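You operate a simulated robot arm through the tools that you are given. There is no shell and no other tool. Be economical: measure what you need, move in short steps, check, and stop when the job is done.

You are at the controls of a simulated two-armed robot. One attempt, no reset.

TASK
Put one of the rubber blocks from the top of the bench with the cross member on the low shelf of the bench with the cross member. Take the yellow brake pipe and leave it on the low shelf of the hose bench. Fetch the yellow brush and set it on top of the yellow block. Shut the filter door. Take the pad heater and put it in the grey tray on the low shelf of the fill stand. Put the connector on the top of the kit cart away on the work table. Put the green pad from the top of the supply cart on the top of the bolt stand and the black pad on the low shelf of the supply cart. Pull the tools drawer open. Any order will do. Set down upright: pad.

It is judged by the outcome, as a careful person would: the job done as asked, and still so three seconds after it is handed in. It fails if anything else is knocked over, pushed out of place, dropped, spilled or broken.

THE ROBOT
Two 7-joint arms with two-finger parallel grippers on one trunk, on a base that drives. Base frame: it is fixed to the floor where the robot stands at the start and does not move with it; the origin is under the middle of the robot, x ahead of it, y to its left, z up; the surface under the hand at the start is at about z = 0.86. Lengths are in m, angles in rad, forces in N, time in s.
The left shoulder is at the start at [0.02, 0.138, 1.525], the right one opposite. Places, roughly: brake pipe [0, 1, 1]; connector [-6, -6.75, 1]; filter door [-4.7, -1.6, 0.2]; grey tray [-5.75, -1.25, 0.5]; low shelf of the bench with the cross member [0.3, -1.1, 0.3]; low shelf of the hose bench [0.3, 1.3, 0.3]; low shelf of the supply cart [-9.4, -4.8, 0.3]; pad [-9.5, -4.75, 1]; pad heater (6x6x12 cm) [-5.6, -0.9, 0.5]; rubber block (5x4x4 cm) [0.1, -0.2, 0.9]; rubber block (6x4x4 cm) [0.6, -0.4, 0.9]; rubber block (8x5x5 cm) [0.5, -0.2, 0.9]; tools drawer [-6.7, 5.6, 0.6]; top of the bolt stand [-6, -2.2, 0.9]; work table [-7.1, 5.9, 0.8]; yellow block (8x5x4 cm) [0.3, 1.7, 0.9]; yellow brush (5x3x5 cm) [0.2, 1.4, 0.9]. Payload 1.57 kg a hand.
The TCP of each hand is the grasp point between the finger pads, 0.03 m short of the fingertips. In the tool frame z runs along the fingers and y along their closing line. Largest opening 0.08 m; finger width 0.017, thickness 0.012; the body of the gripper, 0.04 by 0.082 m, starts 0.08 m behind the TCP.
Orientation is told as [roll, pitch, yaw] about the base's x, y, z axes, in that order, counted from this pose: with the fingers straight down and closing along the base's y, the tool's x points along the base's -x, its y along +y and its z along -z.

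THE INTERFACE
- The arms move only by the tool send_rows. It takes "left_increments", "right_increments" or both (then of equal length, played together; a hand with none holds still); each is a list that holds one entry, the list of rows, each a list of 7 numbers: the gripper command, from -1 (fully open) to 1 (shut), values between in proportion, then the shift along the tool's x, y, z in m, then the turn, a rotation vector about the tool's x, y, z in rad. In form: [[[fingers, dx, dy, dz, rx, ry, rz], ...]]. A call has 1 to 10 rows; each row is the pose to reach, as a shift and turn from the pose commanded when the call began, along the tool's axes at that moment. Each row takes 0.2 s and may step no farther than 0.05 m and 0.15 rad from the row before; otherwise, or with a gripper value out of range, the whole call is refused. Where a pose cannot be reached the arm comes as near as it can. A force on the tool above 40 N (or 10 N above the force at the start of the call, whichever is more), or a blocked arm, ends the call early, and 0.2 s more pass. The fingers move at their own pace (about 0.045 m/s each) and stop on an object; they squeeze with about 37 N. The grip force told is the motor's: it shows also when the fingers shut on nothing. Time passes only in rows, and 0.2 s behind the last, so rows that repeat a pose let the fingers close. It gives the time, the measured TCP pose, the force on the tool (base axes), the opening and the grip force at its end, in the units of the frame above (readings bear some noise), with the torque about the TCP (base axes, N m) and any sound that the robot's microphone picked up.
- Cameras (640 x 400 px; columns grow to the right, rows downward): "scene" is now at [0.163, -0.0692, 1.4441]; the picture's right is [-0.74, -0.68, 0.00], its down [-0.14, 0.15, -0.98] and it looks along [0.66, -0.72, -0.20] (base axes); focal length 214 px, centre (320, 200). "left" rides on the left gripper at [0.072, 0.007, -0.122] in its tool frame; the picture's right is [-0.09, 1.00, 0.00], its down [-0.84, -0.08, -0.54] and it looks along [-0.54, -0.05, 0.84] (tool axes); focal length 238 px, centre (320, 200). "right" rides on the right gripper at [0.072, -0.007, -0.122] in its tool frame; the picture's right is [0.09, 1.00, 0.00], its down [-0.84, 0.08, -0.54] and it looks along [-0.54, 0.05, 0.84] (tool axes); focal length 238 px, centre (320, 200). There is no depth. A picture from a camera that has moved, and an enlarged one, comes with that camera's place and axes in the base frame and with its lens.
- grab_frame(camera): a new picture of that camera. It takes no simulated time.
- raise_lower(by): slides the trunk up (or, below 0, down) by that many m; the arms and the scene camera ride with it, the base frame stays. It gives what a move gives, with no picture.
- roll_base(legs): drives the robot by 1 to 6 legs, each [ahead, left, turn to the left] in m, m and rad, along the robot's own axes; the way and the turn of a leg run together, so that a leg with both is an arc; at most 1.5 m and 3.142 rad a leg. The arms and the cameras ride along, it lands a little off, and it stops where it bumps. It gives what a move gives.
- turn_head(pan, tilt): turns the head with the scene camera to pan (to the left, within 1.047 rad either way) and tilt (down, from -0.506 to 1.204), counted from straight ahead of the robot. It gives what a move gives.
- inspect(camera, box): a new picture of the part [left, top, right, bottom] of that camera's present view, enlarged. It takes no simulated time.
- close_job(): hands the job in; it is judged then, once.

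Work in short steps. Places have to be worked out from the pictures, the camera data and where the tool is seen: move nearer, look again, correct. Check each grasp and each placing, and mend what went wrong. You have 483 turns and 238 pictures in all, those below and enlarged ones among them. Open the grippers and draw the arms clear of the work before you hand the job in, unless the task says otherwise; then end with one line.

The tools are called after "Emit:" by a JSON object that holds its "method" and its "body". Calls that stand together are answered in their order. send_rows: Moves the arms, as the interface text tells. Its arguments: {"type":"object","properties":{"left_increments":{"type":"array","items":{"type":"array","items":{"type":"array","items":{"type":"number"}}}},"right_increments":{"type":"array","items":{"type":"array","items":{"type":"array","items":{"type":"number"}}}}},"required":[]} The other tools are called the same way: raise_lower (by) slides the trunk up or down; roll_base (legs) drives the base; turn_head (pan, tilt) turns the head that bears the scene camera; grab_frame (camera) takes a picture; inspect (camera, box) takes an enlarged picture of a part of a camera's view; close_job () hands the job in.

At the start:

```text
time: 0.0
left_tcp_pos: [0.3025, -0.0209, 1.2711]
left_orientation: [0.024, -0.011, 0.007]
left_wrist_force: [72.4, 67.5, -99.5]
left_ft_torque: [-10.23, 0.27, -7.22]
left_opening: 0.0797
left_gripper_force: 0.0
right_tcp_pos: [0.2084, -0.2792, 1.1119]
right_orientation: [-0.003, 0.0, -0.002]
right_wrist_force: [0.0, -0.4, -0.1]
right_ft_torque: [-0.02, 0.0, 0.0]
right_opening: 0.0798
right_gripper_force: 0.1
trunk travel left (down, up): [-0.9, 0.34]
robot x, y, heading: [-0.0012, -0.0005, 0.0]
head pan, tilt: [-0.34, 1.201]
```

scene: 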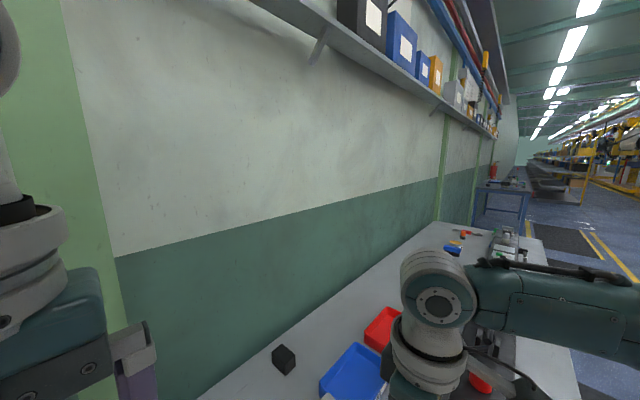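
right: 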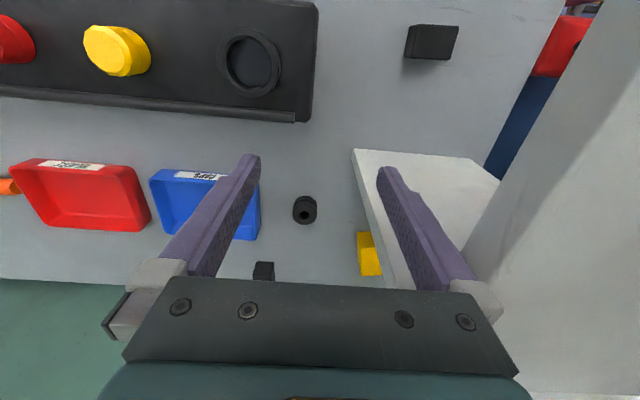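
left: 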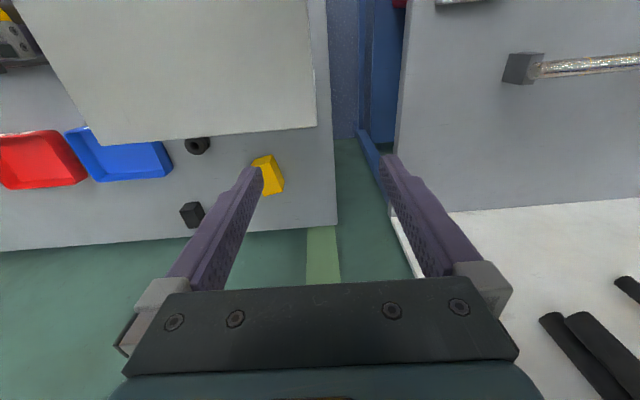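

I start by looking around: the left hand reads a large force at the start, so I first need to see what it touches.

Emit:
{"method": "turn_head", "body": {"pan": 0.3, "tilt": 0.8}}

Emit:
{"method": "grab_frame", "body": {"camera": "scene"}}

```text
time: 1.0
left_tcp_pos: [0.3007, -0.0219, 1.2721]
left_orientation: [0.022, -0.01, 0.008]
left_wrist_force: [-0.6, 0.2, 0.1]
left_ft_torque: [0.0, 0.0, 0.03]
left_opening: 0.08
left_gripper_force: 0.0
right_tcp_pos: [0.2079, -0.2801, 1.1119]
right_orientation: [-0.002, 0.001, 0.0]
right_wrist_force: [-0.2, -0.4, -0.3]
right_ft_torque: [-0.02, -0.01, 0.02]
right_opening: 0.0799
right_gripper_force: 0.2
trunk travel left (down, up): [-0.9, 0.34]
robot x, y, heading: [-0.0014, -0.002, -0.001]
head pan, tilt: [0.3, 0.799]
```

```text
234 pictures are left
camera scene: at [0.1771, 0.0233, 1.3907], right [0.29, -0.96, 0.0], down [-0.69, -0.21, -0.7], along [0.67, 0.21, -0.72], focal length 214 px, centre (320, 200)
```

scene: 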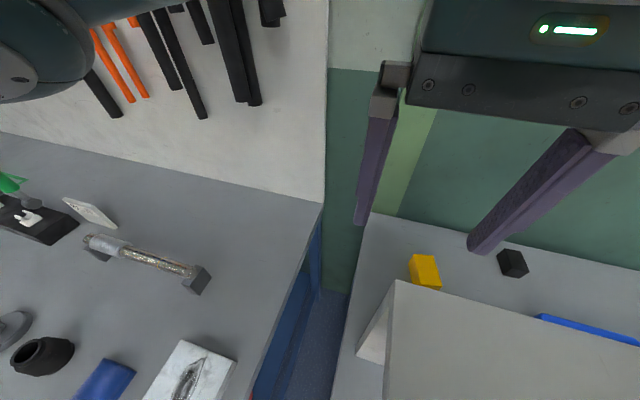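

The left hand is free now. I look further left and right.

Emit:
{"method": "turn_head", "body": {"pan": -0.5, "tilt": 0.9}}

Emit:
{"method": "grab_frame", "body": {"camera": "scene"}}

Emit:
{"method": "turn_head", "body": {"pan": 1.0, "tilt": 0.6}}

Emit:
{"method": "grab_frame", "body": {"camera": "scene"}}

```text
time: 2.2
left_tcp_pos: [0.3001, -0.0229, 1.2719]
left_orientation: [0.021, -0.01, 0.008]
left_wrist_force: [0.3, -0.4, -0.5]
left_ft_torque: [0.03, 0.0, -0.02]
left_opening: 0.0801
left_gripper_force: 0.2
right_tcp_pos: [0.2092, -0.2801, 1.1124]
right_orientation: [-0.002, 0.0, -0.002]
right_wrist_force: [0.2, -0.6, -0.1]
right_ft_torque: [0.02, 0.02, -0.03]
right_opening: 0.0802
right_gripper_force: 0.1
trunk travel left (down, up): [-0.9, 0.34]
robot x, y, heading: [0.0026, -0.0016, -0.004]
head pan, tilt: [-0.499, 0.901]
```

```text
233 pictures are left
camera scene: at [0.1664, -0.0366, 1.3829], right [-0.48, -0.88, 0.0], down [-0.69, 0.37, -0.62], along [0.55, -0.3, -0.78], focal length 214 px, centre (320, 200)
```

scene: 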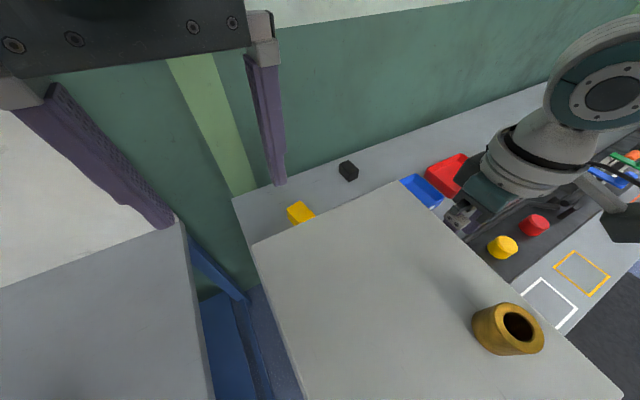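

```text
time: 3.8
left_tcp_pos: [0.3009, -0.0217, 1.2716]
left_orientation: [0.024, -0.011, 0.009]
left_wrist_force: [-0.8, 0.1, 0.2]
left_ft_torque: [0.0, -0.02, -0.01]
left_opening: 0.08
left_gripper_force: 0.1
right_tcp_pos: [0.2076, -0.2794, 1.1131]
right_orientation: [0.0, 0.0, -0.002]
right_wrist_force: [-0.9, 0.6, 0.0]
right_ft_torque: [-0.02, 0.02, 0.0]
right_opening: 0.08
right_gripper_force: 0.1
trunk travel left (down, up): [-0.9, 0.34]
robot x, y, heading: [0.0006, -0.0013, 0.001]
head pan, tilt: [1.0, 0.6]
```

```text
232 pictures are left
camera scene: at [0.1478, 0.0738, 1.4076], right [0.84, -0.54, 0.0], down [-0.31, -0.48, -0.82], along [0.45, 0.69, -0.57], focal length 214 px, centre (320, 200)
```

scene: 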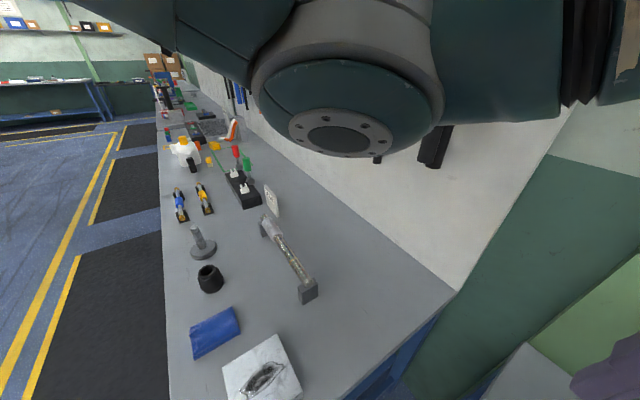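

I look down at the right side, to find the bench front edge near the robot and the near rubber block.

Emit:
{"method": "turn_head", "body": {"pan": -1.0, "tilt": 1.1}}

Emit:
{"method": "grab_frame", "body": {"camera": "scene"}}

Emit:
{"method": "turn_head", "body": {"pan": -1.0, "tilt": 0.3}}

Emit:
{"method": "grab_frame", "body": {"camera": "scene"}}

```text
time: 5.7
left_tcp_pos: [0.304, -0.0228, 1.271]
left_orientation: [0.015, -0.023, 0.034]
left_wrist_force: [32.1, -77.8, -43.1]
left_ft_torque: [9.67, 0.18, 6.95]
left_opening: 0.08
left_gripper_force: 0.0
right_tcp_pos: [0.208, -0.2801, 1.1111]
right_orientation: [-0.001, 0.0, 0.002]
right_wrist_force: [1.2, 0.0, -0.3]
right_ft_torque: [-0.03, 0.03, 0.0]
right_opening: 0.08
right_gripper_force: 0.0
trunk travel left (down, up): [-0.9, 0.34]
robot x, y, heading: [0.0005, -0.002, -0.004]
head pan, tilt: [-1.0, 1.1]
```

```text
231 pictures are left
camera scene: at [0.1548, 0.0396, 1.3736], right [0.59, -0.81, 0.0], down [-0.69, -0.51, -0.52], along [0.42, 0.3, -0.86], focal length 214 px, centre (320, 200)
```

scene: 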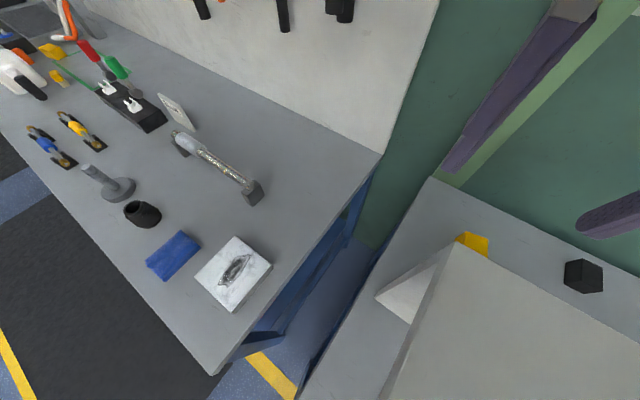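

```text
time: 6.8
left_tcp_pos: [0.2992, -0.0212, 1.2712]
left_orientation: [0.027, -0.006, 0.004]
left_wrist_force: [-0.2, -0.3, -0.2]
left_ft_torque: [0.03, 0.0, 0.01]
left_opening: 0.0797
left_gripper_force: 0.0
right_tcp_pos: [0.2082, -0.2811, 1.113]
right_orientation: [-0.004, 0.001, 0.002]
right_wrist_force: [-0.5, -0.3, -0.1]
right_ft_torque: [0.01, 0.03, -0.01]
right_opening: 0.0802
right_gripper_force: 0.2
trunk travel left (down, up): [-0.9, 0.34]
robot x, y, heading: [0.0018, -0.0001, 0.002]
head pan, tilt: [-1.0, 0.3]
```

```text
230 pictures are left
camera scene: at [0.1511, -0.0787, 1.4349], right [-0.84, -0.55, 0.0], down [-0.16, 0.25, -0.95], along [0.52, -0.8, -0.3], focal length 214 px, centre (320, 200)
```

scene: 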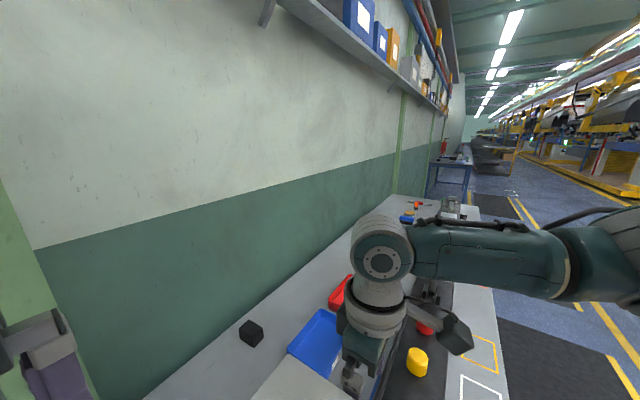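

The block at about (0.12, −0.15) sits under a roofed box; the yellow block (~0.5, −0.16) and the black block (~0.59, −0.37) stand free. The left arm gets in the way of the head, so I move the left hand to the left.

Emit:
{"method": "send_rows", "body": {"left_increments": [[[-1, 0, 0.05, 0, 0, 0, 0], [-1, 0, 0.1, 0, 0, 0, 0], [-1, 0.0, 0.15, 0, 0, 0, 0], [-1, 0.0, 0.2, 0, 0, 0, 0], [-1, 0.0, 0.24, 0, 0, 0, 0], [-1, 0.0, 0.24, 0, 0, 0, 0]]]}}

Emit:
{"method": "turn_head", "body": {"pan": 0.0, "tilt": 1.2}}

Emit:
{"method": "grab_frame", "body": {"camera": "scene"}}

Emit:
{"method": "grab_frame", "body": {"camera": "left"}}

```text
time: 8.2
left_tcp_pos: [0.2986, 0.2116, 1.276]
left_orientation: [0.022, -0.01, 0.009]
left_wrist_force: [-0.5, 0.2, -0.1]
left_ft_torque: [0.03, 0.03, 0.0]
left_opening: 0.08
left_gripper_force: 0.0
right_tcp_pos: [0.2073, -0.28, 1.1132]
right_orientation: [-0.002, 0.0, 0.0]
right_wrist_force: [1.0, 0.2, 0.1]
right_ft_torque: [0.01, 0.0, 0.03]
right_opening: 0.08
right_gripper_force: 0.1
trunk travel left (down, up): [-0.9, 0.34]
robot x, y, heading: [-0.0032, 0.0003, 0.001]
head pan, tilt: [-1.0, 0.3]
```

```text
time: 9.5
left_tcp_pos: [0.299, 0.2108, 1.2762]
left_orientation: [0.022, -0.01, 0.007]
left_wrist_force: [0.2, 0.5, -0.3]
left_ft_torque: [-0.02, 0.0, 0.03]
left_opening: 0.0802
left_gripper_force: 0.0
right_tcp_pos: [0.208, -0.2798, 1.1127]
right_orientation: [0.0, -0.001, 0.0]
right_wrist_force: [-0.3, 0.2, -0.6]
right_ft_torque: [0.0, 0.01, 0.05]
right_opening: 0.0801
right_gripper_force: 0.0
trunk travel left (down, up): [-0.9, 0.34]
robot x, y, heading: [0.001, 0.0014, -0.004]
head pan, tilt: [0.0, 1.201]
```

```text
229 pictures are left
camera scene: at [0.156, -0.0005, 1.3631], right [0.0, -1.0, 0.0], down [-0.93, 0.0, -0.36], along [0.36, 0.0, -0.93], focal length 214 px, centre (320, 200)
```

scene: 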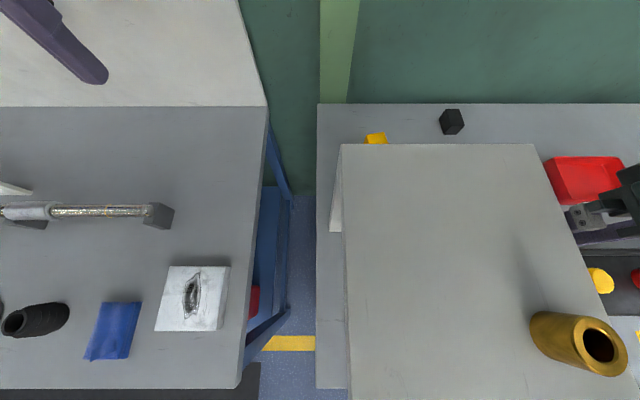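

```text
228 pictures are left
camera left: at [0.2259, 0.2142, 1.397], right [0.08, 1.0, 0.02], down [0.83, -0.08, 0.55], along [0.55, -0.03, -0.84], focal length 238 px, centre (320, 200)
```

left: 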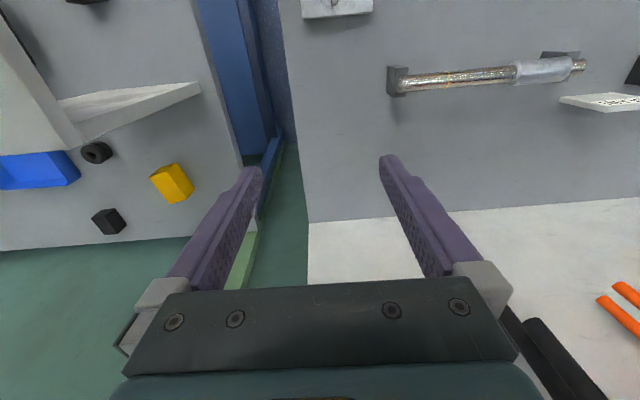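

The view is clean now. I raise the right hand a little and test whether the base can drive forward under the bench edge.

Emit:
{"method": "send_rows", "body": {"right_increments": [[[-1, 0, -0.03, -0.05, 0, 0, 0], [-1, 0, -0.06, -0.1, 0, 0, 0], [-1, 0, -0.06, -0.12, 0, 0, 0]]]}}

Emit:
{"method": "roll_base", "body": {"legs": [[0.06, 0, 0]]}}

```text
refused: row 1 steps farther than a row can; nothing moved
```

```text
time: 10.5
left_tcp_pos: [0.3593, 0.2105, 1.2745]
left_orientation: [0.023, -0.012, 0.009]
left_wrist_force: [-0.2, 0.0, -1.3]
left_ft_torque: [-0.01, 0.02, 0.01]
left_opening: 0.0801
left_gripper_force: 0.0
right_tcp_pos: [0.268, -0.2799, 1.1125]
right_orientation: [-0.001, -0.001, -0.001]
right_wrist_force: [-0.2, 0.0, 0.1]
right_ft_torque: [0.03, -0.03, -0.01]
right_opening: 0.08
right_gripper_force: 0.0
trunk travel left (down, up): [-0.9, 0.34]
robot x, y, heading: [0.0611, -0.0027, -0.006]
head pan, tilt: [0.0, 1.201]
```

The base moves freely. I lift the right hand and move it right, clear of the box.

Emit:
{"method": "send_rows", "body": {"right_increments": [[[-1, 0, -0.025, -0.04, 0, 0, 0], [-1, 0, -0.05, -0.08, 0, 0, 0], [-1, 0, -0.07, -0.12, 0, 0, 0], [-1, 0, -0.07, -0.12, 0, 0, 0]]]}}

Emit:
{"method": "roll_base", "body": {"legs": [[0.14, -0.1, 0]]}}

Emit:
{"method": "grab_frame", "body": {"camera": "scene"}}

Emit:
{"method": "grab_frame", "body": {"camera": "right"}}

```text
time: 11.5
left_tcp_pos: [0.3593, 0.2114, 1.2751]
left_orientation: [0.023, -0.01, 0.011]
left_wrist_force: [0.4, 0.1, -0.3]
left_ft_torque: [0.04, 0.02, -0.03]
left_opening: 0.0799
left_gripper_force: 0.1
right_tcp_pos: [0.2671, -0.3505, 1.2318]
right_orientation: [-0.002, 0.0, 0.001]
right_wrist_force: [-0.2, 0.4, -0.1]
right_ft_torque: [0.0, -0.04, -0.04]
right_opening: 0.08
right_gripper_force: 0.0
trunk travel left (down, up): [-0.9, 0.34]
robot x, y, heading: [0.0628, -0.0005, -0.001]
head pan, tilt: [0.0, 1.201]
```

```text
time: 12.9
left_tcp_pos: [0.4978, 0.1135, 1.2746]
left_orientation: [0.022, -0.01, 0.008]
left_wrist_force: [-0.4, 0.4, -0.6]
left_ft_torque: [0.0, -0.01, -0.01]
left_opening: 0.0802
left_gripper_force: 0.1
right_tcp_pos: [0.4053, -0.4477, 1.2328]
right_orientation: [0.0, -0.001, -0.002]
right_wrist_force: [-0.2, -0.7, 0.1]
right_ft_torque: [0.04, 0.0, 0.02]
right_opening: 0.0803
right_gripper_force: 0.0
trunk travel left (down, up): [-0.9, 0.34]
robot x, y, heading: [0.199, -0.0964, -0.004]
head pan, tilt: [0.0, 1.201]
```

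```text
227 pictures are left
camera scene: at [0.354, -0.098, 1.363], right [0.0, -1.0, 0.0], down [-0.93, 0.0, -0.36], along [0.36, 0.0, -0.93], focal length 214 px, centre (320, 200)
```

scene: 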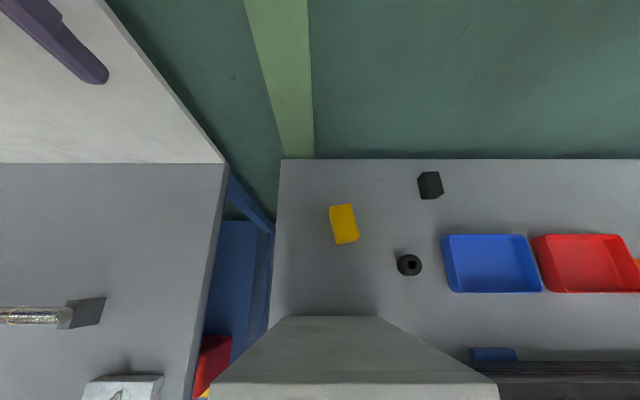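

```text
226 pictures are left
camera right: at [0.3327, -0.4545, 1.3536], right [-0.09, 1.0, 0.0], down [0.84, 0.08, 0.54], along [0.54, 0.05, -0.84], focal length 238 px, centre (320, 200)
```

right: 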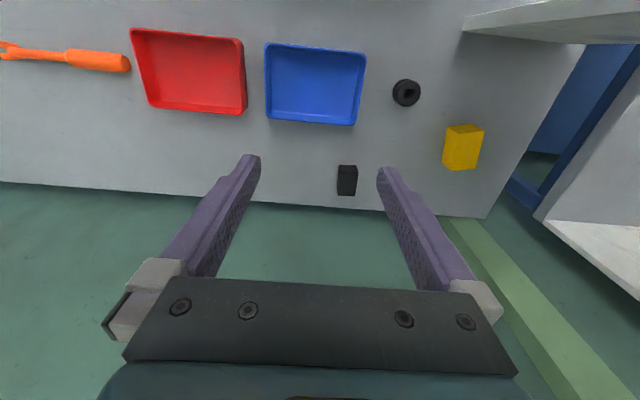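

The black 6×4×4 block is at about (0.579, −0.367). I move the right hand over it.

Emit:
{"method": "send_rows", "body": {"right_increments": [[[-1, -0.04, 0.02, 0, 0, 0, 0], [-1, -0.08, 0.04, 0, 0, 0, 0], [-1, -0.12, 0.06, 0, 0, 0, 0], [-1, -0.16, 0.08, 0, 0, 0, 0], [-1, -0.174, 0.08, 0.04, 0, 0, 0], [-1, -0.174, 0.08, 0.08, 0, 0, 0], [-1, -0.174, 0.08, 0.08, 0, 0, 0]]]}}

Emit:
{"method": "grab_frame", "body": {"camera": "right"}}

```text
time: 14.5
left_tcp_pos: [0.4968, 0.1141, 1.2759]
left_orientation: [0.022, -0.011, 0.01]
left_wrist_force: [0.6, -0.4, -0.5]
left_ft_torque: [0.04, -0.01, 0.03]
left_opening: 0.0799
left_gripper_force: 0.1
right_tcp_pos: [0.5779, -0.3719, 1.1517]
right_orientation: [-0.001, 0.001, 0.003]
right_wrist_force: [0.0, -0.1, -0.4]
right_ft_torque: [0.02, -0.02, -0.06]
right_opening: 0.08
right_gripper_force: 0.1
trunk travel left (down, up): [-0.9, 0.34]
robot x, y, heading: [0.1994, -0.0949, -0.002]
head pan, tilt: [0.0, 1.201]
```

```text
225 pictures are left
camera right: at [0.5056, -0.3778, 1.2731], right [-0.09, 1.0, 0.0], down [0.84, 0.08, 0.54], along [0.54, 0.05, -0.84], focal length 238 px, centre (320, 200)
```

right: 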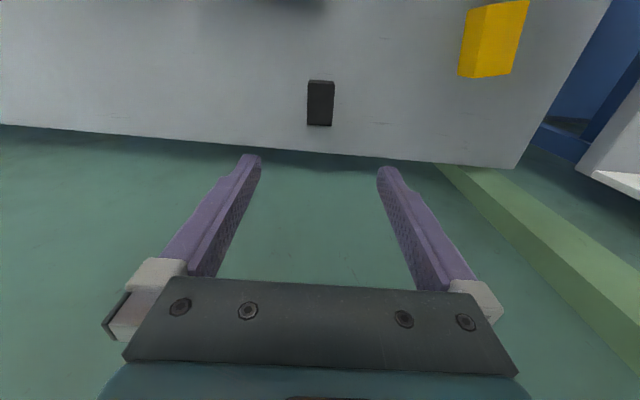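

The block is about 6 cm along x and 4 cm along y, centred at (0.579, −0.369). I go straight down onto it.

Emit:
{"method": "send_rows", "body": {"right_increments": [[[-1, 0, 0.003, 0.05, 0, 0, 0], [-1, 0, 0.003, 0.1, 0, 0, 0], [-1, 0, 0.003, 0.15, 0, 0, 0], [-1, 0, 0.003, 0.2, 0, 0, 0], [-1, 0, 0.003, 0.235, 0, 0, 0], [-1, 0, 0.003, 0.252, 0, 0, 0], [-1, 0, 0.003, 0.252, 0, 0, 0]]]}}

Emit:
{"method": "grab_frame", "body": {"camera": "right"}}

```text
time: 16.1
left_tcp_pos: [0.4971, 0.1135, 1.2755]
left_orientation: [0.023, -0.012, 0.008]
left_wrist_force: [-0.8, -0.1, 0.0]
left_ft_torque: [0.01, -0.02, 0.03]
left_opening: 0.0801
left_gripper_force: 0.0
right_tcp_pos: [0.5306, -0.3431, 0.9755]
right_orientation: [-0.001, 0.0, -0.001]
right_wrist_force: [0.9, -0.4, -0.1]
right_ft_torque: [0.02, -0.01, -0.03]
right_opening: 0.0801
right_gripper_force: 0.1
right hand out of reach, approached as far as the arm can: row 3, 4, 5, 6, 7
trunk travel left (down, up): [-0.9, 0.34]
robot x, y, heading: [0.1939, -0.0967, 0.005]
head pan, tilt: [0.0, 1.201]
```

```text
224 pictures are left
camera right: at [0.4571, -0.3499, 1.0976], right [-0.09, 1.0, 0.0], down [0.84, 0.08, 0.54], along [0.54, 0.05, -0.84], focal length 238 px, centre (320, 200)
```

right: 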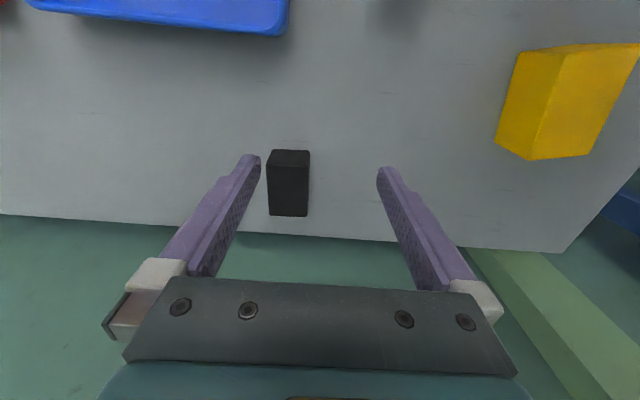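

Out of reach with the tool down from here, so the base has to come closer. I lift the right hand, pull the left hand back, then move the base forward and right.

Emit:
{"method": "send_rows", "body": {"right_increments": [[[-1, 0, 0, -0.05, 0, 0, 0], [-1, 0, 0, -0.1, 0, 0, 0], [-1, 0, 0, -0.15, 0, 0, 0], [-1, 0, 0, -0.2, 0, 0, 0], [-1, 0.04, 0, -0.22, 0, 0, 0], [-1, 0.08, 0, -0.25, 0, 0, 0], [-1, 0.12, 0, -0.25, 0, 0, 0]]], "left_increments": [[[-1, 0.04, 0, 0, 0, 0, 0], [-1, 0.08, 0, 0, 0, 0, 0], [-1, 0.12, 0, 0, 0, 0, 0], [-1, 0.14, 0, 0, 0, 0, 0], [-1, 0.14, 0, 0, 0, 0, 0], [-1, 0.14, 0, 0, 0, 0, 0], [-1, 0.14, 0, 0, 0, 0, 0]]]}}

Emit:
{"method": "roll_base", "body": {"legs": [[0.0, -0.2, 0], [0.12, 0, 0]]}}

Emit:
{"method": "grab_frame", "body": {"camera": "scene"}}

```text
time: 17.7
left_tcp_pos: [0.4054, 0.1096, 1.2602]
left_orientation: [0.023, -0.011, 0.008]
left_wrist_force: [0.6, -0.2, 0.2]
left_ft_torque: [0.03, -0.01, 0.03]
left_opening: 0.08
left_gripper_force: 0.0
left hand out of reach, approached as far as the arm can: row 3, 4, 5, 6, 7
right_tcp_pos: [0.6367, -0.3595, 1.1336]
right_orientation: [0.001, 0.002, 0.003]
right_wrist_force: [0.2, -0.1, -0.8]
right_ft_torque: [0.02, -0.03, 0.01]
right_opening: 0.0799
right_gripper_force: 0.1
right hand out of reach, approached as far as the arm can: row 1, 2, 3, 4, 5, 6, 7
trunk travel left (down, up): [-0.9, 0.34]
robot x, y, heading: [0.1975, -0.0973, 0.002]
head pan, tilt: [0.0, 1.201]
```

```text
time: 19.9
left_tcp_pos: [0.4593, -0.0905, 1.2589]
left_orientation: [0.021, -0.011, -0.003]
left_wrist_force: [0.0, 0.3, 0.1]
left_ft_torque: [0.03, 0.0, 0.01]
left_opening: 0.0803
left_gripper_force: 0.1
right_tcp_pos: [0.6745, -0.5617, 1.1293]
right_orientation: [0.005, 0.043, -0.005]
right_wrist_force: [-15.2, 1.8, 5.2]
right_ft_torque: [-0.05, -1.98, 0.29]
right_opening: 0.0801
right_gripper_force: 0.0
trunk travel left (down, up): [-0.9, 0.34]
robot x, y, heading: [0.2494, -0.2943, -0.011]
head pan, tilt: [0.0, 1.201]
stopped in leg 2: the force on the tool passed its limit at 246 N (the readings are from after the stop); the commanded pose is now the measured one
```

```text
223 pictures are left
camera scene: at [0.4052, -0.2972, 1.3627], right [-0.01, -1.0, 0.0], down [-0.93, 0.01, -0.36], along [0.36, 0.0, -0.93], focal length 214 px, centre (320, 200)
```

scene: 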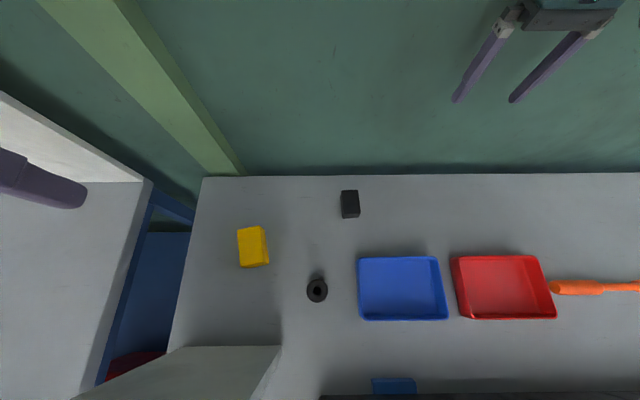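

The right hand touched the wall; nothing was disturbed. I draw it back from the wall by small steps and check.

Emit:
{"method": "send_rows", "body": {"right_increments": [[[-1, 0.03, 0, 0, 0, 0, 0], [-1, 0.06, 0, 0, 0, 0, 0], [-1, 0.09, 0, 0, 0, 0, 0], [-1, 0.1, 0, 0, 0, 0, 0]]]}}

```text
time: 20.9
left_tcp_pos: [0.4605, -0.0892, 1.2594]
left_orientation: [0.022, -0.009, -0.004]
left_wrist_force: [-0.1, 0.6, -0.1]
left_ft_torque: [0.02, 0.01, -0.02]
left_opening: 0.0799
left_gripper_force: 0.1
right_tcp_pos: [0.6571, -0.5713, 1.094]
right_orientation: [0.004, 0.039, -0.007]
right_wrist_force: [0.6, -0.2, -0.5]
right_ft_torque: [0.02, -0.01, 0.0]
right_opening: 0.0798
right_gripper_force: 0.1
right hand out of reach, approached as far as the arm can: row 1, 2, 3, 4
trunk travel left (down, up): [-0.9, 0.34]
robot x, y, heading: [0.2496, -0.2972, -0.009]
head pan, tilt: [0.0, 1.201]
```

The arm seems to be at its limit here; I try upward.

Emit:
{"method": "send_rows", "body": {"right_increments": [[[-1, 0, 0, -0.04, 0, 0, 0], [-1, 0, 0, -0.08, 0, 0, 0], [-1, 0, 0, -0.12, 0, 0, 0], [-1, 0, 0, -0.14, 0, 0, 0]]]}}

Emit:
{"method": "turn_head", "body": {"pan": -0.9, "tilt": 0.6}}

Emit:
{"method": "grab_frame", "body": {"camera": "scene"}}

```text
time: 21.5
left_tcp_pos: [0.4572, -0.0873, 1.2595]
left_orientation: [0.023, -0.009, -0.002]
left_wrist_force: [-0.4, 0.4, 0.4]
left_ft_torque: [-0.04, -0.01, -0.02]
left_opening: 0.0801
left_gripper_force: 0.0
right_tcp_pos: [0.6699, -0.5795, 1.1477]
right_orientation: [0.007, 0.077, -0.008]
right_wrist_force: [-23.2, 6.6, 5.7]
right_ft_torque: [-0.68, -2.95, 0.67]
right_opening: 0.0799
right_gripper_force: 0.0
right hand out of reach, approached as far as the arm can: row 1, 2
trunk travel left (down, up): [-0.9, 0.34]
robot x, y, heading: [0.2473, -0.2905, -0.01]
head pan, tilt: [0.0, 1.201]
stopped in row 2 (right hand): the force on the tool passed its limit at 50 N (the readings are from after the stop); the commanded pose is now the measured one
```

```text
time: 22.7
left_tcp_pos: [0.4587, -0.0881, 1.2596]
left_orientation: [0.024, -0.007, -0.001]
left_wrist_force: [-0.1, 0.0, -0.7]
left_ft_torque: [0.0, 0.0, 0.01]
left_opening: 0.0799
left_gripper_force: 0.1
right_tcp_pos: [0.6701, -0.5804, 1.148]
right_orientation: [0.004, 0.073, -0.008]
right_wrist_force: [-36.1, 9.5, 4.9]
right_ft_torque: [-0.9, -4.28, 0.99]
right_opening: 0.0797
right_gripper_force: 0.0
trunk travel left (down, up): [-0.9, 0.34]
robot x, y, heading: [0.2519, -0.2974, -0.011]
head pan, tilt: [-0.901, 0.6]
```

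```text
222 pictures are left
camera scene: at [0.4021, -0.366, 1.4069], right [-0.79, -0.61, 0.0], down [-0.35, 0.45, -0.82], along [0.5, -0.65, -0.57], focal length 214 px, centre (320, 200)
```

scene: 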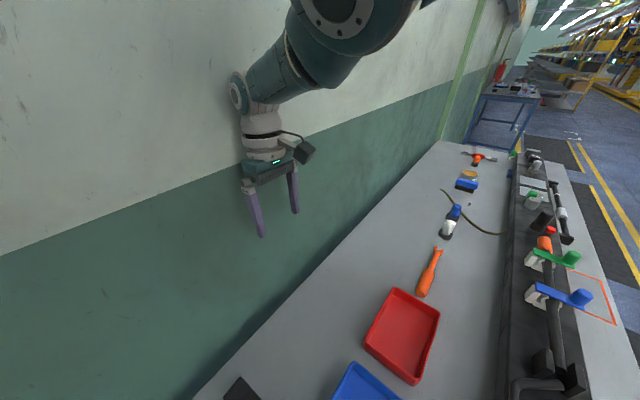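

The arm is stretched against the wall. I back the base off to relieve it.

Emit:
{"method": "roll_base", "body": {"legs": [[-0.12, 0, 0]]}}

Emit:
{"method": "send_rows", "body": {"right_increments": [[[-1, 0, 0.02, -0.03, 0, 0, 0], [-1, 0.02, 0.04, -0.06, 0, 0, 0], [-1, 0.04, 0.06, -0.09, 0, 0, 0], [-1, 0.06, 0.08, -0.12, 0, 0, 0]]]}}

```text
time: 23.9
left_tcp_pos: [0.3384, -0.0872, 1.2595]
left_orientation: [0.023, -0.012, -0.002]
left_wrist_force: [-0.8, 0.1, 0.0]
left_ft_torque: [-0.01, -0.04, 0.02]
left_opening: 0.0799
left_gripper_force: 0.0
right_tcp_pos: [0.5536, -0.5781, 1.1503]
right_orientation: [0.005, 0.066, -0.007]
right_wrist_force: [-0.2, -1.2, -0.1]
right_ft_torque: [0.0, -0.02, 0.01]
right_opening: 0.0801
right_gripper_force: 0.1
trunk travel left (down, up): [-0.9, 0.34]
robot x, y, heading: [0.1321, -0.29, -0.012]
head pan, tilt: [-0.901, 0.6]
```

```text
time: 24.9
left_tcp_pos: [0.3389, -0.0879, 1.2615]
left_orientation: [0.021, -0.012, -0.001]
left_wrist_force: [-0.7, 1.4, -0.9]
left_ft_torque: [-0.02, -0.04, 0.02]
left_opening: 0.0799
left_gripper_force: 0.0
right_tcp_pos: [0.5898, -0.5081, 1.2628]
right_orientation: [0.003, 0.067, -0.008]
right_wrist_force: [-0.2, 0.5, -1.4]
right_ft_torque: [-0.01, -0.02, 0.0]
right_opening: 0.0798
right_gripper_force: 0.1
right hand out of reach, approached as far as the arm can: row 1, 2, 3, 4
trunk travel left (down, up): [-0.9, 0.34]
robot x, y, heading: [0.1297, -0.2921, -0.013]
head pan, tilt: [-0.901, 0.6]
```

The elbow seems to be straight and the solver sticks at that singularity. I try a sweeping motion down and back with a turn of the wrist to unfold it.

Emit:
{"method": "send_rows", "body": {"right_increments": [[[-1, 0.03, 0, 0.03, 0, 0, 0], [-1, 0.06, 0, 0.06, 0, 0, 0], [-1, 0.09, 0, 0.08, 0, 0, 0], [-1, 0.12, 0, 0.1, 0, 0, 0], [-1, 0.15, 0, 0.12, 0, 0, 0], [-1, 0.18, 0, 0.12, 0, 0, 0], [-1, 0.2, 0, 0.12, 0, 0, 0], [-1, 0.22, 0, 0.12, 0, 0, 0]]]}}

Emit:
{"method": "grab_frame", "body": {"camera": "scene"}}

```text
time: 26.8
left_tcp_pos: [0.3387, -0.0881, 1.2609]
left_orientation: [0.023, -0.012, -0.001]
left_wrist_force: [-0.2, -0.5, -0.7]
left_ft_torque: [0.02, 0.0, 0.0]
left_opening: 0.08
left_gripper_force: 0.1
right_tcp_pos: [0.5187, -0.5141, 1.0636]
right_orientation: [0.004, 0.067, -0.007]
right_wrist_force: [-1.2, -0.1, 0.3]
right_ft_torque: [0.02, 0.0, 0.01]
right_opening: 0.0799
right_gripper_force: 0.0
right hand out of reach, approached as far as the arm can: row 1, 2, 3, 4, 5, 6, 7, 8
trunk travel left (down, up): [-0.9, 0.34]
robot x, y, heading: [0.1284, -0.2953, -0.012]
head pan, tilt: [-0.901, 0.6]
```

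```text
221 pictures are left
camera scene: at [0.2829, -0.365, 1.4076], right [-0.79, -0.61, 0.0], down [-0.35, 0.45, -0.83], along [0.51, -0.65, -0.56], focal length 214 px, centre (320, 200)
```

scene: 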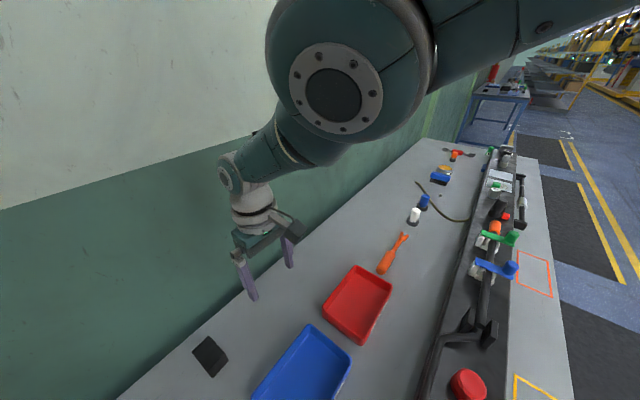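

I try stretching out a little, then drawing back and inward across, to get the elbow past its stuck state.

Emit:
{"method": "send_rows", "body": {"right_increments": [[[-1, -0.04, 0, 0.0, 0, 0, 0], [-1, -0.08, 0, 0.0, 0, 0, 0], [-1, -0.12, 0, 0.0, 0, 0, 0], [-1, -0.08, 0.03, 0.0, 0, 0, 0], [-1, -0.04, 0.06, 0.0, 0, 0, 0], [-1, 0, 0.09, 0.0, 0, 0, 0], [-1, 0.04, 0.12, 0, 0, 0, 0], [-1, 0.08, 0.14, 0, 0, 0, 0]]]}}

```text
time: 28.6
left_tcp_pos: [0.3396, -0.0882, 1.2595]
left_orientation: [0.022, -0.013, -0.001]
left_wrist_force: [-0.1, -0.5, -0.1]
left_ft_torque: [0.0, 0.0, 0.05]
left_opening: 0.08
left_gripper_force: 0.0
right_tcp_pos: [0.4399, -0.3717, 1.0699]
right_orientation: [0.002, 0.067, -0.011]
right_wrist_force: [0.5, -0.4, 0.0]
right_ft_torque: [0.0, 0.06, 0.05]
right_opening: 0.0801
right_gripper_force: 0.1
right hand out of reach, approached as far as the arm can: row 1, 2, 3, 4, 5
trunk travel left (down, up): [-0.9, 0.34]
robot x, y, heading: [0.1283, -0.2969, -0.01]
head pan, tilt: [-0.901, 0.6]
```

Freed. I level the pitch and bring the hand nearer the robot axis.

Emit:
{"method": "send_rows", "body": {"right_increments": [[[-1, 0.04, 0, 0, 0, -0.033, 0], [-1, 0.08, 0, 0, 0, -0.067, 0], [-1, 0.11, 0, 0, 0, -0.067, 0], [-1, 0.11, 0, 0, 0, -0.067, 0]]]}}

```text
time: 29.6
left_tcp_pos: [0.3386, -0.089, 1.2602]
left_orientation: [0.024, -0.011, -0.001]
left_wrist_force: [1.0, 0.5, -1.0]
left_ft_torque: [0.0, -0.01, 0.04]
left_opening: 0.0799
left_gripper_force: 0.1
right_tcp_pos: [0.3312, -0.3715, 1.0793]
right_orientation: [0.003, -0.001, -0.007]
right_wrist_force: [-1.3, -0.2, 0.6]
right_ft_torque: [0.04, -0.02, 0.01]
right_opening: 0.0801
right_gripper_force: 0.0
trunk travel left (down, up): [-0.9, 0.34]
robot x, y, heading: [0.1306, -0.2945, -0.012]
head pan, tilt: [-0.901, 0.6]
```

The hand is now at a good offset (0.2, −0.08) from the axis. I drive forward in two steps so it comes over the black block.

Emit:
{"method": "roll_base", "body": {"legs": [[0.12, 0, 0]]}}

Emit:
{"method": "roll_base", "body": {"legs": [[0.11, 0, 0]]}}

Emit:
{"method": "grab_frame", "body": {"camera": "right"}}

```text
time: 30.8
left_tcp_pos: [0.4625, -0.0893, 1.2618]
left_orientation: [0.023, -0.012, 0.0]
left_wrist_force: [-0.5, 0.2, -0.6]
left_ft_torque: [0.01, 0.02, 0.02]
left_opening: 0.0799
left_gripper_force: 0.1
right_tcp_pos: [0.4559, -0.3703, 1.0778]
right_orientation: [0.005, -0.001, -0.008]
right_wrist_force: [-0.4, -1.3, 1.3]
right_ft_torque: [0.01, -0.02, -0.01]
right_opening: 0.0797
right_gripper_force: 0.1
trunk travel left (down, up): [-0.9, 0.34]
robot x, y, heading: [0.2531, -0.297, -0.012]
head pan, tilt: [-0.901, 0.6]
```

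```text
time: 32.0
left_tcp_pos: [0.5743, -0.0904, 1.2593]
left_orientation: [0.023, -0.011, -0.004]
left_wrist_force: [-0.3, 0.8, -0.2]
left_ft_torque: [0.03, -0.01, 0.01]
left_opening: 0.0798
left_gripper_force: 0.2
right_tcp_pos: [0.565, -0.3737, 1.078]
right_orientation: [0.004, 0.001, -0.011]
right_wrist_force: [0.2, 0.6, -0.4]
right_ft_torque: [-0.01, 0.01, 0.01]
right_opening: 0.0798
right_gripper_force: 0.0
trunk travel left (down, up): [-0.9, 0.34]
robot x, y, heading: [0.3626, -0.2972, -0.016]
head pan, tilt: [-0.901, 0.6]
```

```text
220 pictures are left
camera right: at [0.4926, -0.3799, 1.1997], right [-0.08, 1.0, 0.0], down [0.84, 0.07, 0.54], along [0.54, 0.05, -0.84], focal length 238 px, centre (320, 200)
```

right: 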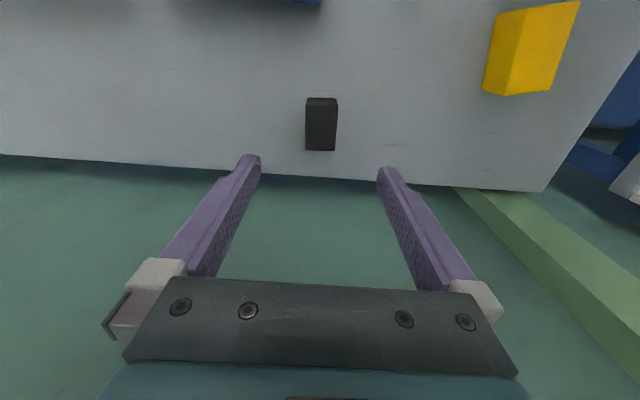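

The block is at (0.579, −0.368). I descend on it; the hand is within reach this time.

Emit:
{"method": "send_rows", "body": {"right_increments": [[[-1, -0.014, 0.005, 0.04, 0, 0, 0], [-1, -0.014, 0.005, 0.08, 0, 0, 0], [-1, -0.014, 0.005, 0.12, 0, 0, 0], [-1, -0.014, 0.005, 0.16, 0, 0, 0], [-1, -0.014, 0.005, 0.182, 0, 0, 0], [-1, -0.014, 0.005, 0.182, 0, 0, 0]]]}}

Emit:
{"method": "grab_frame", "body": {"camera": "right"}}

```text
time: 33.4
left_tcp_pos: [0.5734, -0.0911, 1.261]
left_orientation: [0.023, -0.011, -0.004]
left_wrist_force: [0.0, 0.1, 0.3]
left_ft_torque: [0.0, 0.03, 0.01]
left_opening: 0.0802
left_gripper_force: 0.1
right_tcp_pos: [0.5718, -0.3726, 0.9127]
right_orientation: [0.002, -0.002, -0.01]
right_wrist_force: [0.2, 0.3, -0.7]
right_ft_torque: [-0.02, 0.04, -0.02]
right_opening: 0.08
right_gripper_force: 0.0
right hand out of reach, approached as far as the arm can: row 5, 6
trunk travel left (down, up): [-0.9, 0.34]
robot x, y, heading: [0.3629, -0.2988, -0.013]
head pan, tilt: [-0.901, 0.6]
```

```text
219 pictures are left
camera right: at [0.4985, -0.3798, 1.0334], right [-0.08, 1.0, 0.0], down [0.84, 0.07, 0.54], along [0.54, 0.05, -0.84], focal length 238 px, centre (320, 200)
```

right: 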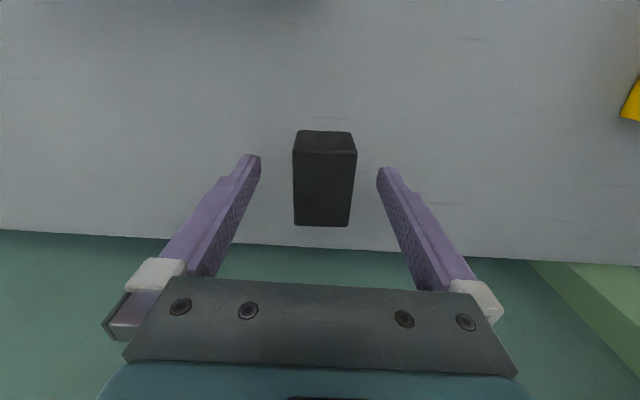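

2 cm short; I lower the trunk by 0.018 to bring the fingers around the block.

Emit:
{"method": "raise_lower", "body": {"by": -0.018}}

Emit:
{"method": "send_rows", "body": {"right_increments": [[[1, 0, 0, 0, 0, 0, 0], [1, 0, 0, 0, 0, 0, 0], [1, 0, 0, 0, 0, 0, 0], [1, 0, 0, 0, 0, 0, 0], [1, 0, 0, 0, 0, 0, 0]]]}}

```text
time: 34.1
left_tcp_pos: [0.5735, -0.0906, 1.2419]
left_orientation: [0.022, -0.013, -0.003]
left_wrist_force: [-0.3, 0.4, 0.3]
left_ft_torque: [0.03, -0.01, 0.02]
left_opening: 0.0802
left_gripper_force: 0.1
right_tcp_pos: [0.5709, -0.3746, 0.8944]
right_orientation: [0.004, 0.0, -0.011]
right_wrist_force: [0.0, 0.1, -0.4]
right_ft_torque: [0.0, -0.01, 0.02]
right_opening: 0.0799
right_gripper_force: 0.1
trunk travel left (down, up): [-0.882, 0.358]
robot x, y, heading: [0.3599, -0.2927, -0.014]
head pan, tilt: [-0.901, 0.6]
```

```text
time: 35.3
left_tcp_pos: [0.5747, -0.0933, 1.2425]
left_orientation: [0.024, -0.011, -0.004]
left_wrist_force: [0.0, 0.0, 0.2]
left_ft_torque: [-0.01, -0.02, 0.0]
left_opening: 0.0799
left_gripper_force: 0.1
right_tcp_pos: [0.5717, -0.3746, 0.8944]
right_orientation: [0.004, 0.0, -0.011]
right_wrist_force: [0.7, 2.1, -0.1]
right_ft_torque: [0.01, -0.07, 0.08]
right_opening: 0.04
right_gripper_force: 37.2
trunk travel left (down, up): [-0.882, 0.358]
robot x, y, heading: [0.365, -0.2953, -0.012]
head pan, tilt: [-0.901, 0.6]
```

Gripped (opening 0.040). I lift with the trunk and back the base away from the wall.

Emit:
{"method": "raise_lower", "body": {"by": 0.15}}

Emit:
{"method": "roll_base", "body": {"legs": [[-0.3, 0, 0]]}}

Emit:
{"method": "turn_head", "body": {"pan": -0.6, "tilt": 0.9}}

Emit:
{"method": "grab_frame", "body": {"camera": "scene"}}

```text
time: 37.2
left_tcp_pos: [0.5683, -0.0914, 1.3016]
left_orientation: [0.023, 0.001, -0.004]
left_wrist_force: [0.2, -1.4, 0.0]
left_ft_torque: [0.0, -0.01, -0.02]
left_opening: 0.08
left_gripper_force: 0.0
right_tcp_pos: [0.5619, -0.3756, 0.9539]
right_orientation: [0.003, 0.014, -0.012]
right_wrist_force: [0.5, 0.4, -1.6]
right_ft_torque: [0.03, -0.02, 0.02]
right_opening: 0.0395
right_gripper_force: 37.0
trunk travel left (down, up): [-0.946, 0.294]
robot x, y, heading: [0.3644, -0.2976, -0.018]
head pan, tilt: [-0.901, 0.6]
stopped: the arm was blocked; the commanded pose is now the measured one
```

```text
time: 39.3
left_tcp_pos: [0.2739, -0.0872, 1.3063]
left_orientation: [0.022, -0.012, -0.005]
left_wrist_force: [-0.3, 0.4, 0.0]
left_ft_torque: [-0.02, 0.0, 0.0]
left_opening: 0.0799
left_gripper_force: 0.0
right_tcp_pos: [0.271, -0.3696, 0.959]
right_orientation: [0.005, -0.001, -0.013]
right_wrist_force: [-0.7, 1.1, -1.2]
right_ft_torque: [0.01, 0.03, -0.01]
right_opening: 0.0397
right_gripper_force: 37.0
trunk travel left (down, up): [-0.946, 0.294]
robot x, y, heading: [0.0596, -0.2903, -0.016]
head pan, tilt: [-0.901, 0.6]
```

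```text
time: 40.1
left_tcp_pos: [0.272, -0.0871, 1.3049]
left_orientation: [0.024, -0.012, -0.005]
left_wrist_force: [0.7, -0.2, 0.7]
left_ft_torque: [-0.02, 0.02, -0.01]
left_opening: 0.0803
left_gripper_force: 0.0
right_tcp_pos: [0.2717, -0.3694, 0.9574]
right_orientation: [0.005, 0.0, -0.011]
right_wrist_force: [-0.5, 0.0, -1.5]
right_ft_torque: [-0.01, 0.0, 0.01]
right_opening: 0.0395
right_gripper_force: 37.1
trunk travel left (down, up): [-0.946, 0.294]
robot x, y, heading: [0.0621, -0.2927, -0.018]
head pan, tilt: [-0.6, 0.901]
```

```text
218 pictures are left
camera scene: at [0.2234, -0.3375, 1.429], right [-0.58, -0.82, 0.0], down [-0.64, 0.45, -0.62], along [0.51, -0.36, -0.78], focal length 214 px, centre (320, 200)
```

scene: 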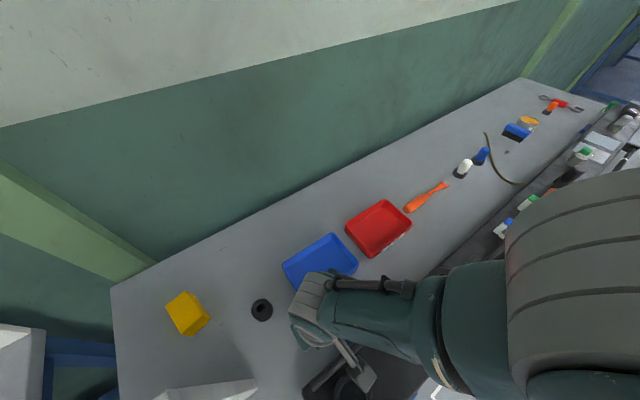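

The lift was stopped by something overhead (the wall shelf), but the base came back cleanly. Now I raise the trunk here and look up at the shelf to check nothing moved.

Emit:
{"method": "raise_lower", "body": {"by": 0.12}}

Emit:
{"method": "turn_head", "body": {"pan": -0.5, "tilt": -0.1}}

Emit:
{"method": "grab_frame", "body": {"camera": "scene"}}

```text
time: 41.6
left_tcp_pos: [0.2738, -0.0867, 1.4269]
left_orientation: [0.023, -0.014, -0.005]
left_wrist_force: [0.4, 0.4, 0.4]
left_ft_torque: [-0.01, 0.03, 0.0]
left_opening: 0.0802
left_gripper_force: 0.2
right_tcp_pos: [0.2698, -0.3703, 1.0791]
right_orientation: [0.004, -0.001, -0.012]
right_wrist_force: [-1.1, -0.9, -0.6]
right_ft_torque: [0.02, -0.01, -0.01]
right_opening: 0.0397
right_gripper_force: 37.4
trunk travel left (down, up): [-1.066, 0.174]
robot x, y, heading: [0.0615, -0.2916, -0.017]
head pan, tilt: [-0.6, 0.901]
```

```text
time: 42.9
left_tcp_pos: [0.2728, -0.0868, 1.426]
left_orientation: [0.023, -0.012, -0.005]
left_wrist_force: [0.4, 0.1, -0.1]
left_ft_torque: [0.01, 0.01, -0.01]
left_opening: 0.0799
left_gripper_force: 0.0
right_tcp_pos: [0.2702, -0.3705, 1.0779]
right_orientation: [0.004, 0.0, -0.012]
right_wrist_force: [0.1, -0.8, -0.8]
right_ft_torque: [0.0, 0.05, 0.04]
right_opening: 0.0396
right_gripper_force: 36.7
trunk travel left (down, up): [-1.066, 0.174]
robot x, y, heading: [0.0616, -0.2949, -0.012]
head pan, tilt: [-0.499, -0.099]
```

```text
217 pictures are left
camera scene: at [0.2376, -0.3367, 1.6377], right [-0.49, -0.87, 0.0], down [0.09, -0.05, -1.0], along [0.87, -0.49, 0.1], focal length 214 px, centre (320, 200)
```

scene: 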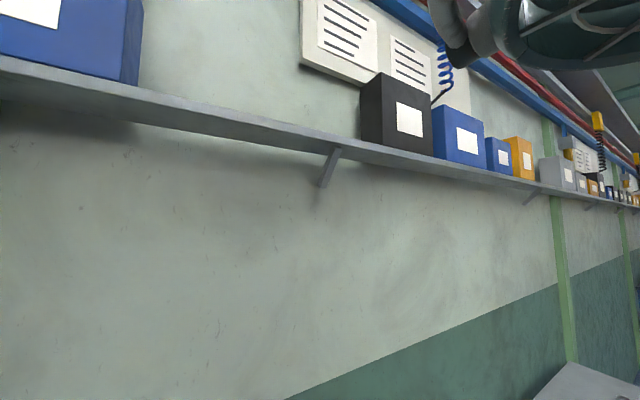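

The shelf boxes are in place. Now I back out of the bench and move right to face the low shelf near (0.3, −1.1).

Emit:
{"method": "roll_base", "body": {"legs": [[-0.6, 0, 0], [0, -0.8, 0]]}}

Emit:
{"method": "turn_head", "body": {"pan": 0, "tilt": 0.9}}

Emit:
{"method": "grab_frame", "body": {"camera": "scene"}}

```text
time: 50.1
left_tcp_pos: [-0.3493, -0.8388, 1.4269]
left_orientation: [0.022, -0.012, 0.026]
left_wrist_force: [0.7, 0.7, 0.2]
left_ft_torque: [0.0, -0.01, 0.0]
left_opening: 0.0797
left_gripper_force: 0.1
right_tcp_pos: [-0.3436, -1.1233, 1.0783]
right_orientation: [0.003, -0.001, 0.021]
right_wrist_force: [-0.5, 0.4, -1.0]
right_ft_torque: [0.01, 0.02, -0.02]
right_opening: 0.0395
right_gripper_force: 36.8
trunk travel left (down, up): [-1.066, 0.174]
robot x, y, heading: [-0.5566, -1.0468, 0.015]
head pan, tilt: [-0.499, -0.099]
```

```text
time: 51.3
left_tcp_pos: [-0.3502, -0.84, 1.4271]
left_orientation: [0.023, -0.012, 0.026]
left_wrist_force: [-0.3, 0.5, 0.4]
left_ft_torque: [0.01, -0.02, -0.02]
left_opening: 0.0801
left_gripper_force: 0.0
right_tcp_pos: [-0.343, -1.1225, 1.0784]
right_orientation: [0.005, 0.001, 0.02]
right_wrist_force: [-0.1, -1.2, -1.1]
right_ft_torque: [-0.04, 0.01, -0.02]
right_opening: 0.0396
right_gripper_force: 36.5
trunk travel left (down, up): [-1.066, 0.174]
robot x, y, heading: [-0.5547, -1.0472, 0.02]
head pan, tilt: [0.0, 0.901]
```

```text
216 pictures are left
camera scene: at [-0.3785, -1.0487, 1.549], right [0.02, -1.0, 0.0], down [-0.78, -0.01, -0.62], along [0.62, 0.01, -0.78], focal length 214 px, centre (320, 200)
```

scene: 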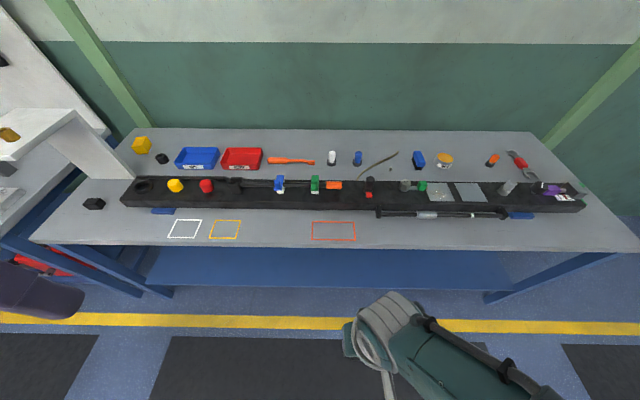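

The low shelf (blue) begins at about x = 0. I raise and extend the right hand relative to the trunk, so that with the trunk low it can reach in under the bench top.

Emit:
{"method": "send_rows", "body": {"right_increments": [[[1, -0.03, 0, -0.035, 0, 0, 0], [1, -0.06, 0, -0.07, 0, 0, 0], [1, -0.09, 0, -0.105, 0, 0, 0], [1, -0.12, 0, -0.14, 0, 0, 0], [1, -0.15, 0, -0.17, 0, 0, 0], [1, -0.15, 0, -0.18, 0, 0, 0], [1, -0.15, 0, -0.18, 0, 0, 0]]]}}

Emit:
{"method": "raise_lower", "body": {"by": -0.6}}

Emit:
{"method": "grab_frame", "body": {"camera": "scene"}}

```text
time: 52.9
left_tcp_pos: [-0.3489, -0.8393, 1.4259]
left_orientation: [0.023, -0.013, 0.027]
left_wrist_force: [0.2, 0.3, -0.1]
left_ft_torque: [-0.01, -0.02, -0.02]
left_opening: 0.0798
left_gripper_force: 0.0
right_tcp_pos: [-0.1939, -1.1219, 1.2599]
right_orientation: [0.003, 0.0, 0.022]
right_wrist_force: [-0.5, -0.2, -0.7]
right_ft_torque: [-0.03, 0.03, 0.02]
right_opening: 0.0396
right_gripper_force: 37.0
trunk travel left (down, up): [-1.066, 0.174]
robot x, y, heading: [-0.5543, -1.0499, 0.017]
head pan, tilt: [0.0, 0.901]
```

```text
refused: -0.6 is not a number from -0.4 to 0.4
```

```text
215 pictures are left
camera scene: at [-0.3786, -1.0487, 1.5489], right [0.02, -1.0, 0.0], down [-0.78, -0.01, -0.62], along [0.62, 0.01, -0.78], focal length 214 px, centre (320, 200)
```

scene: 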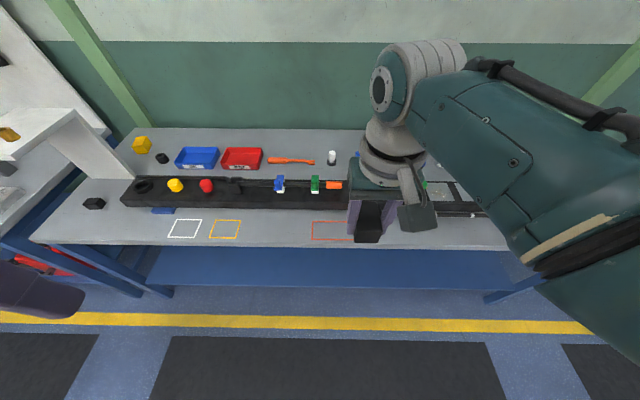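

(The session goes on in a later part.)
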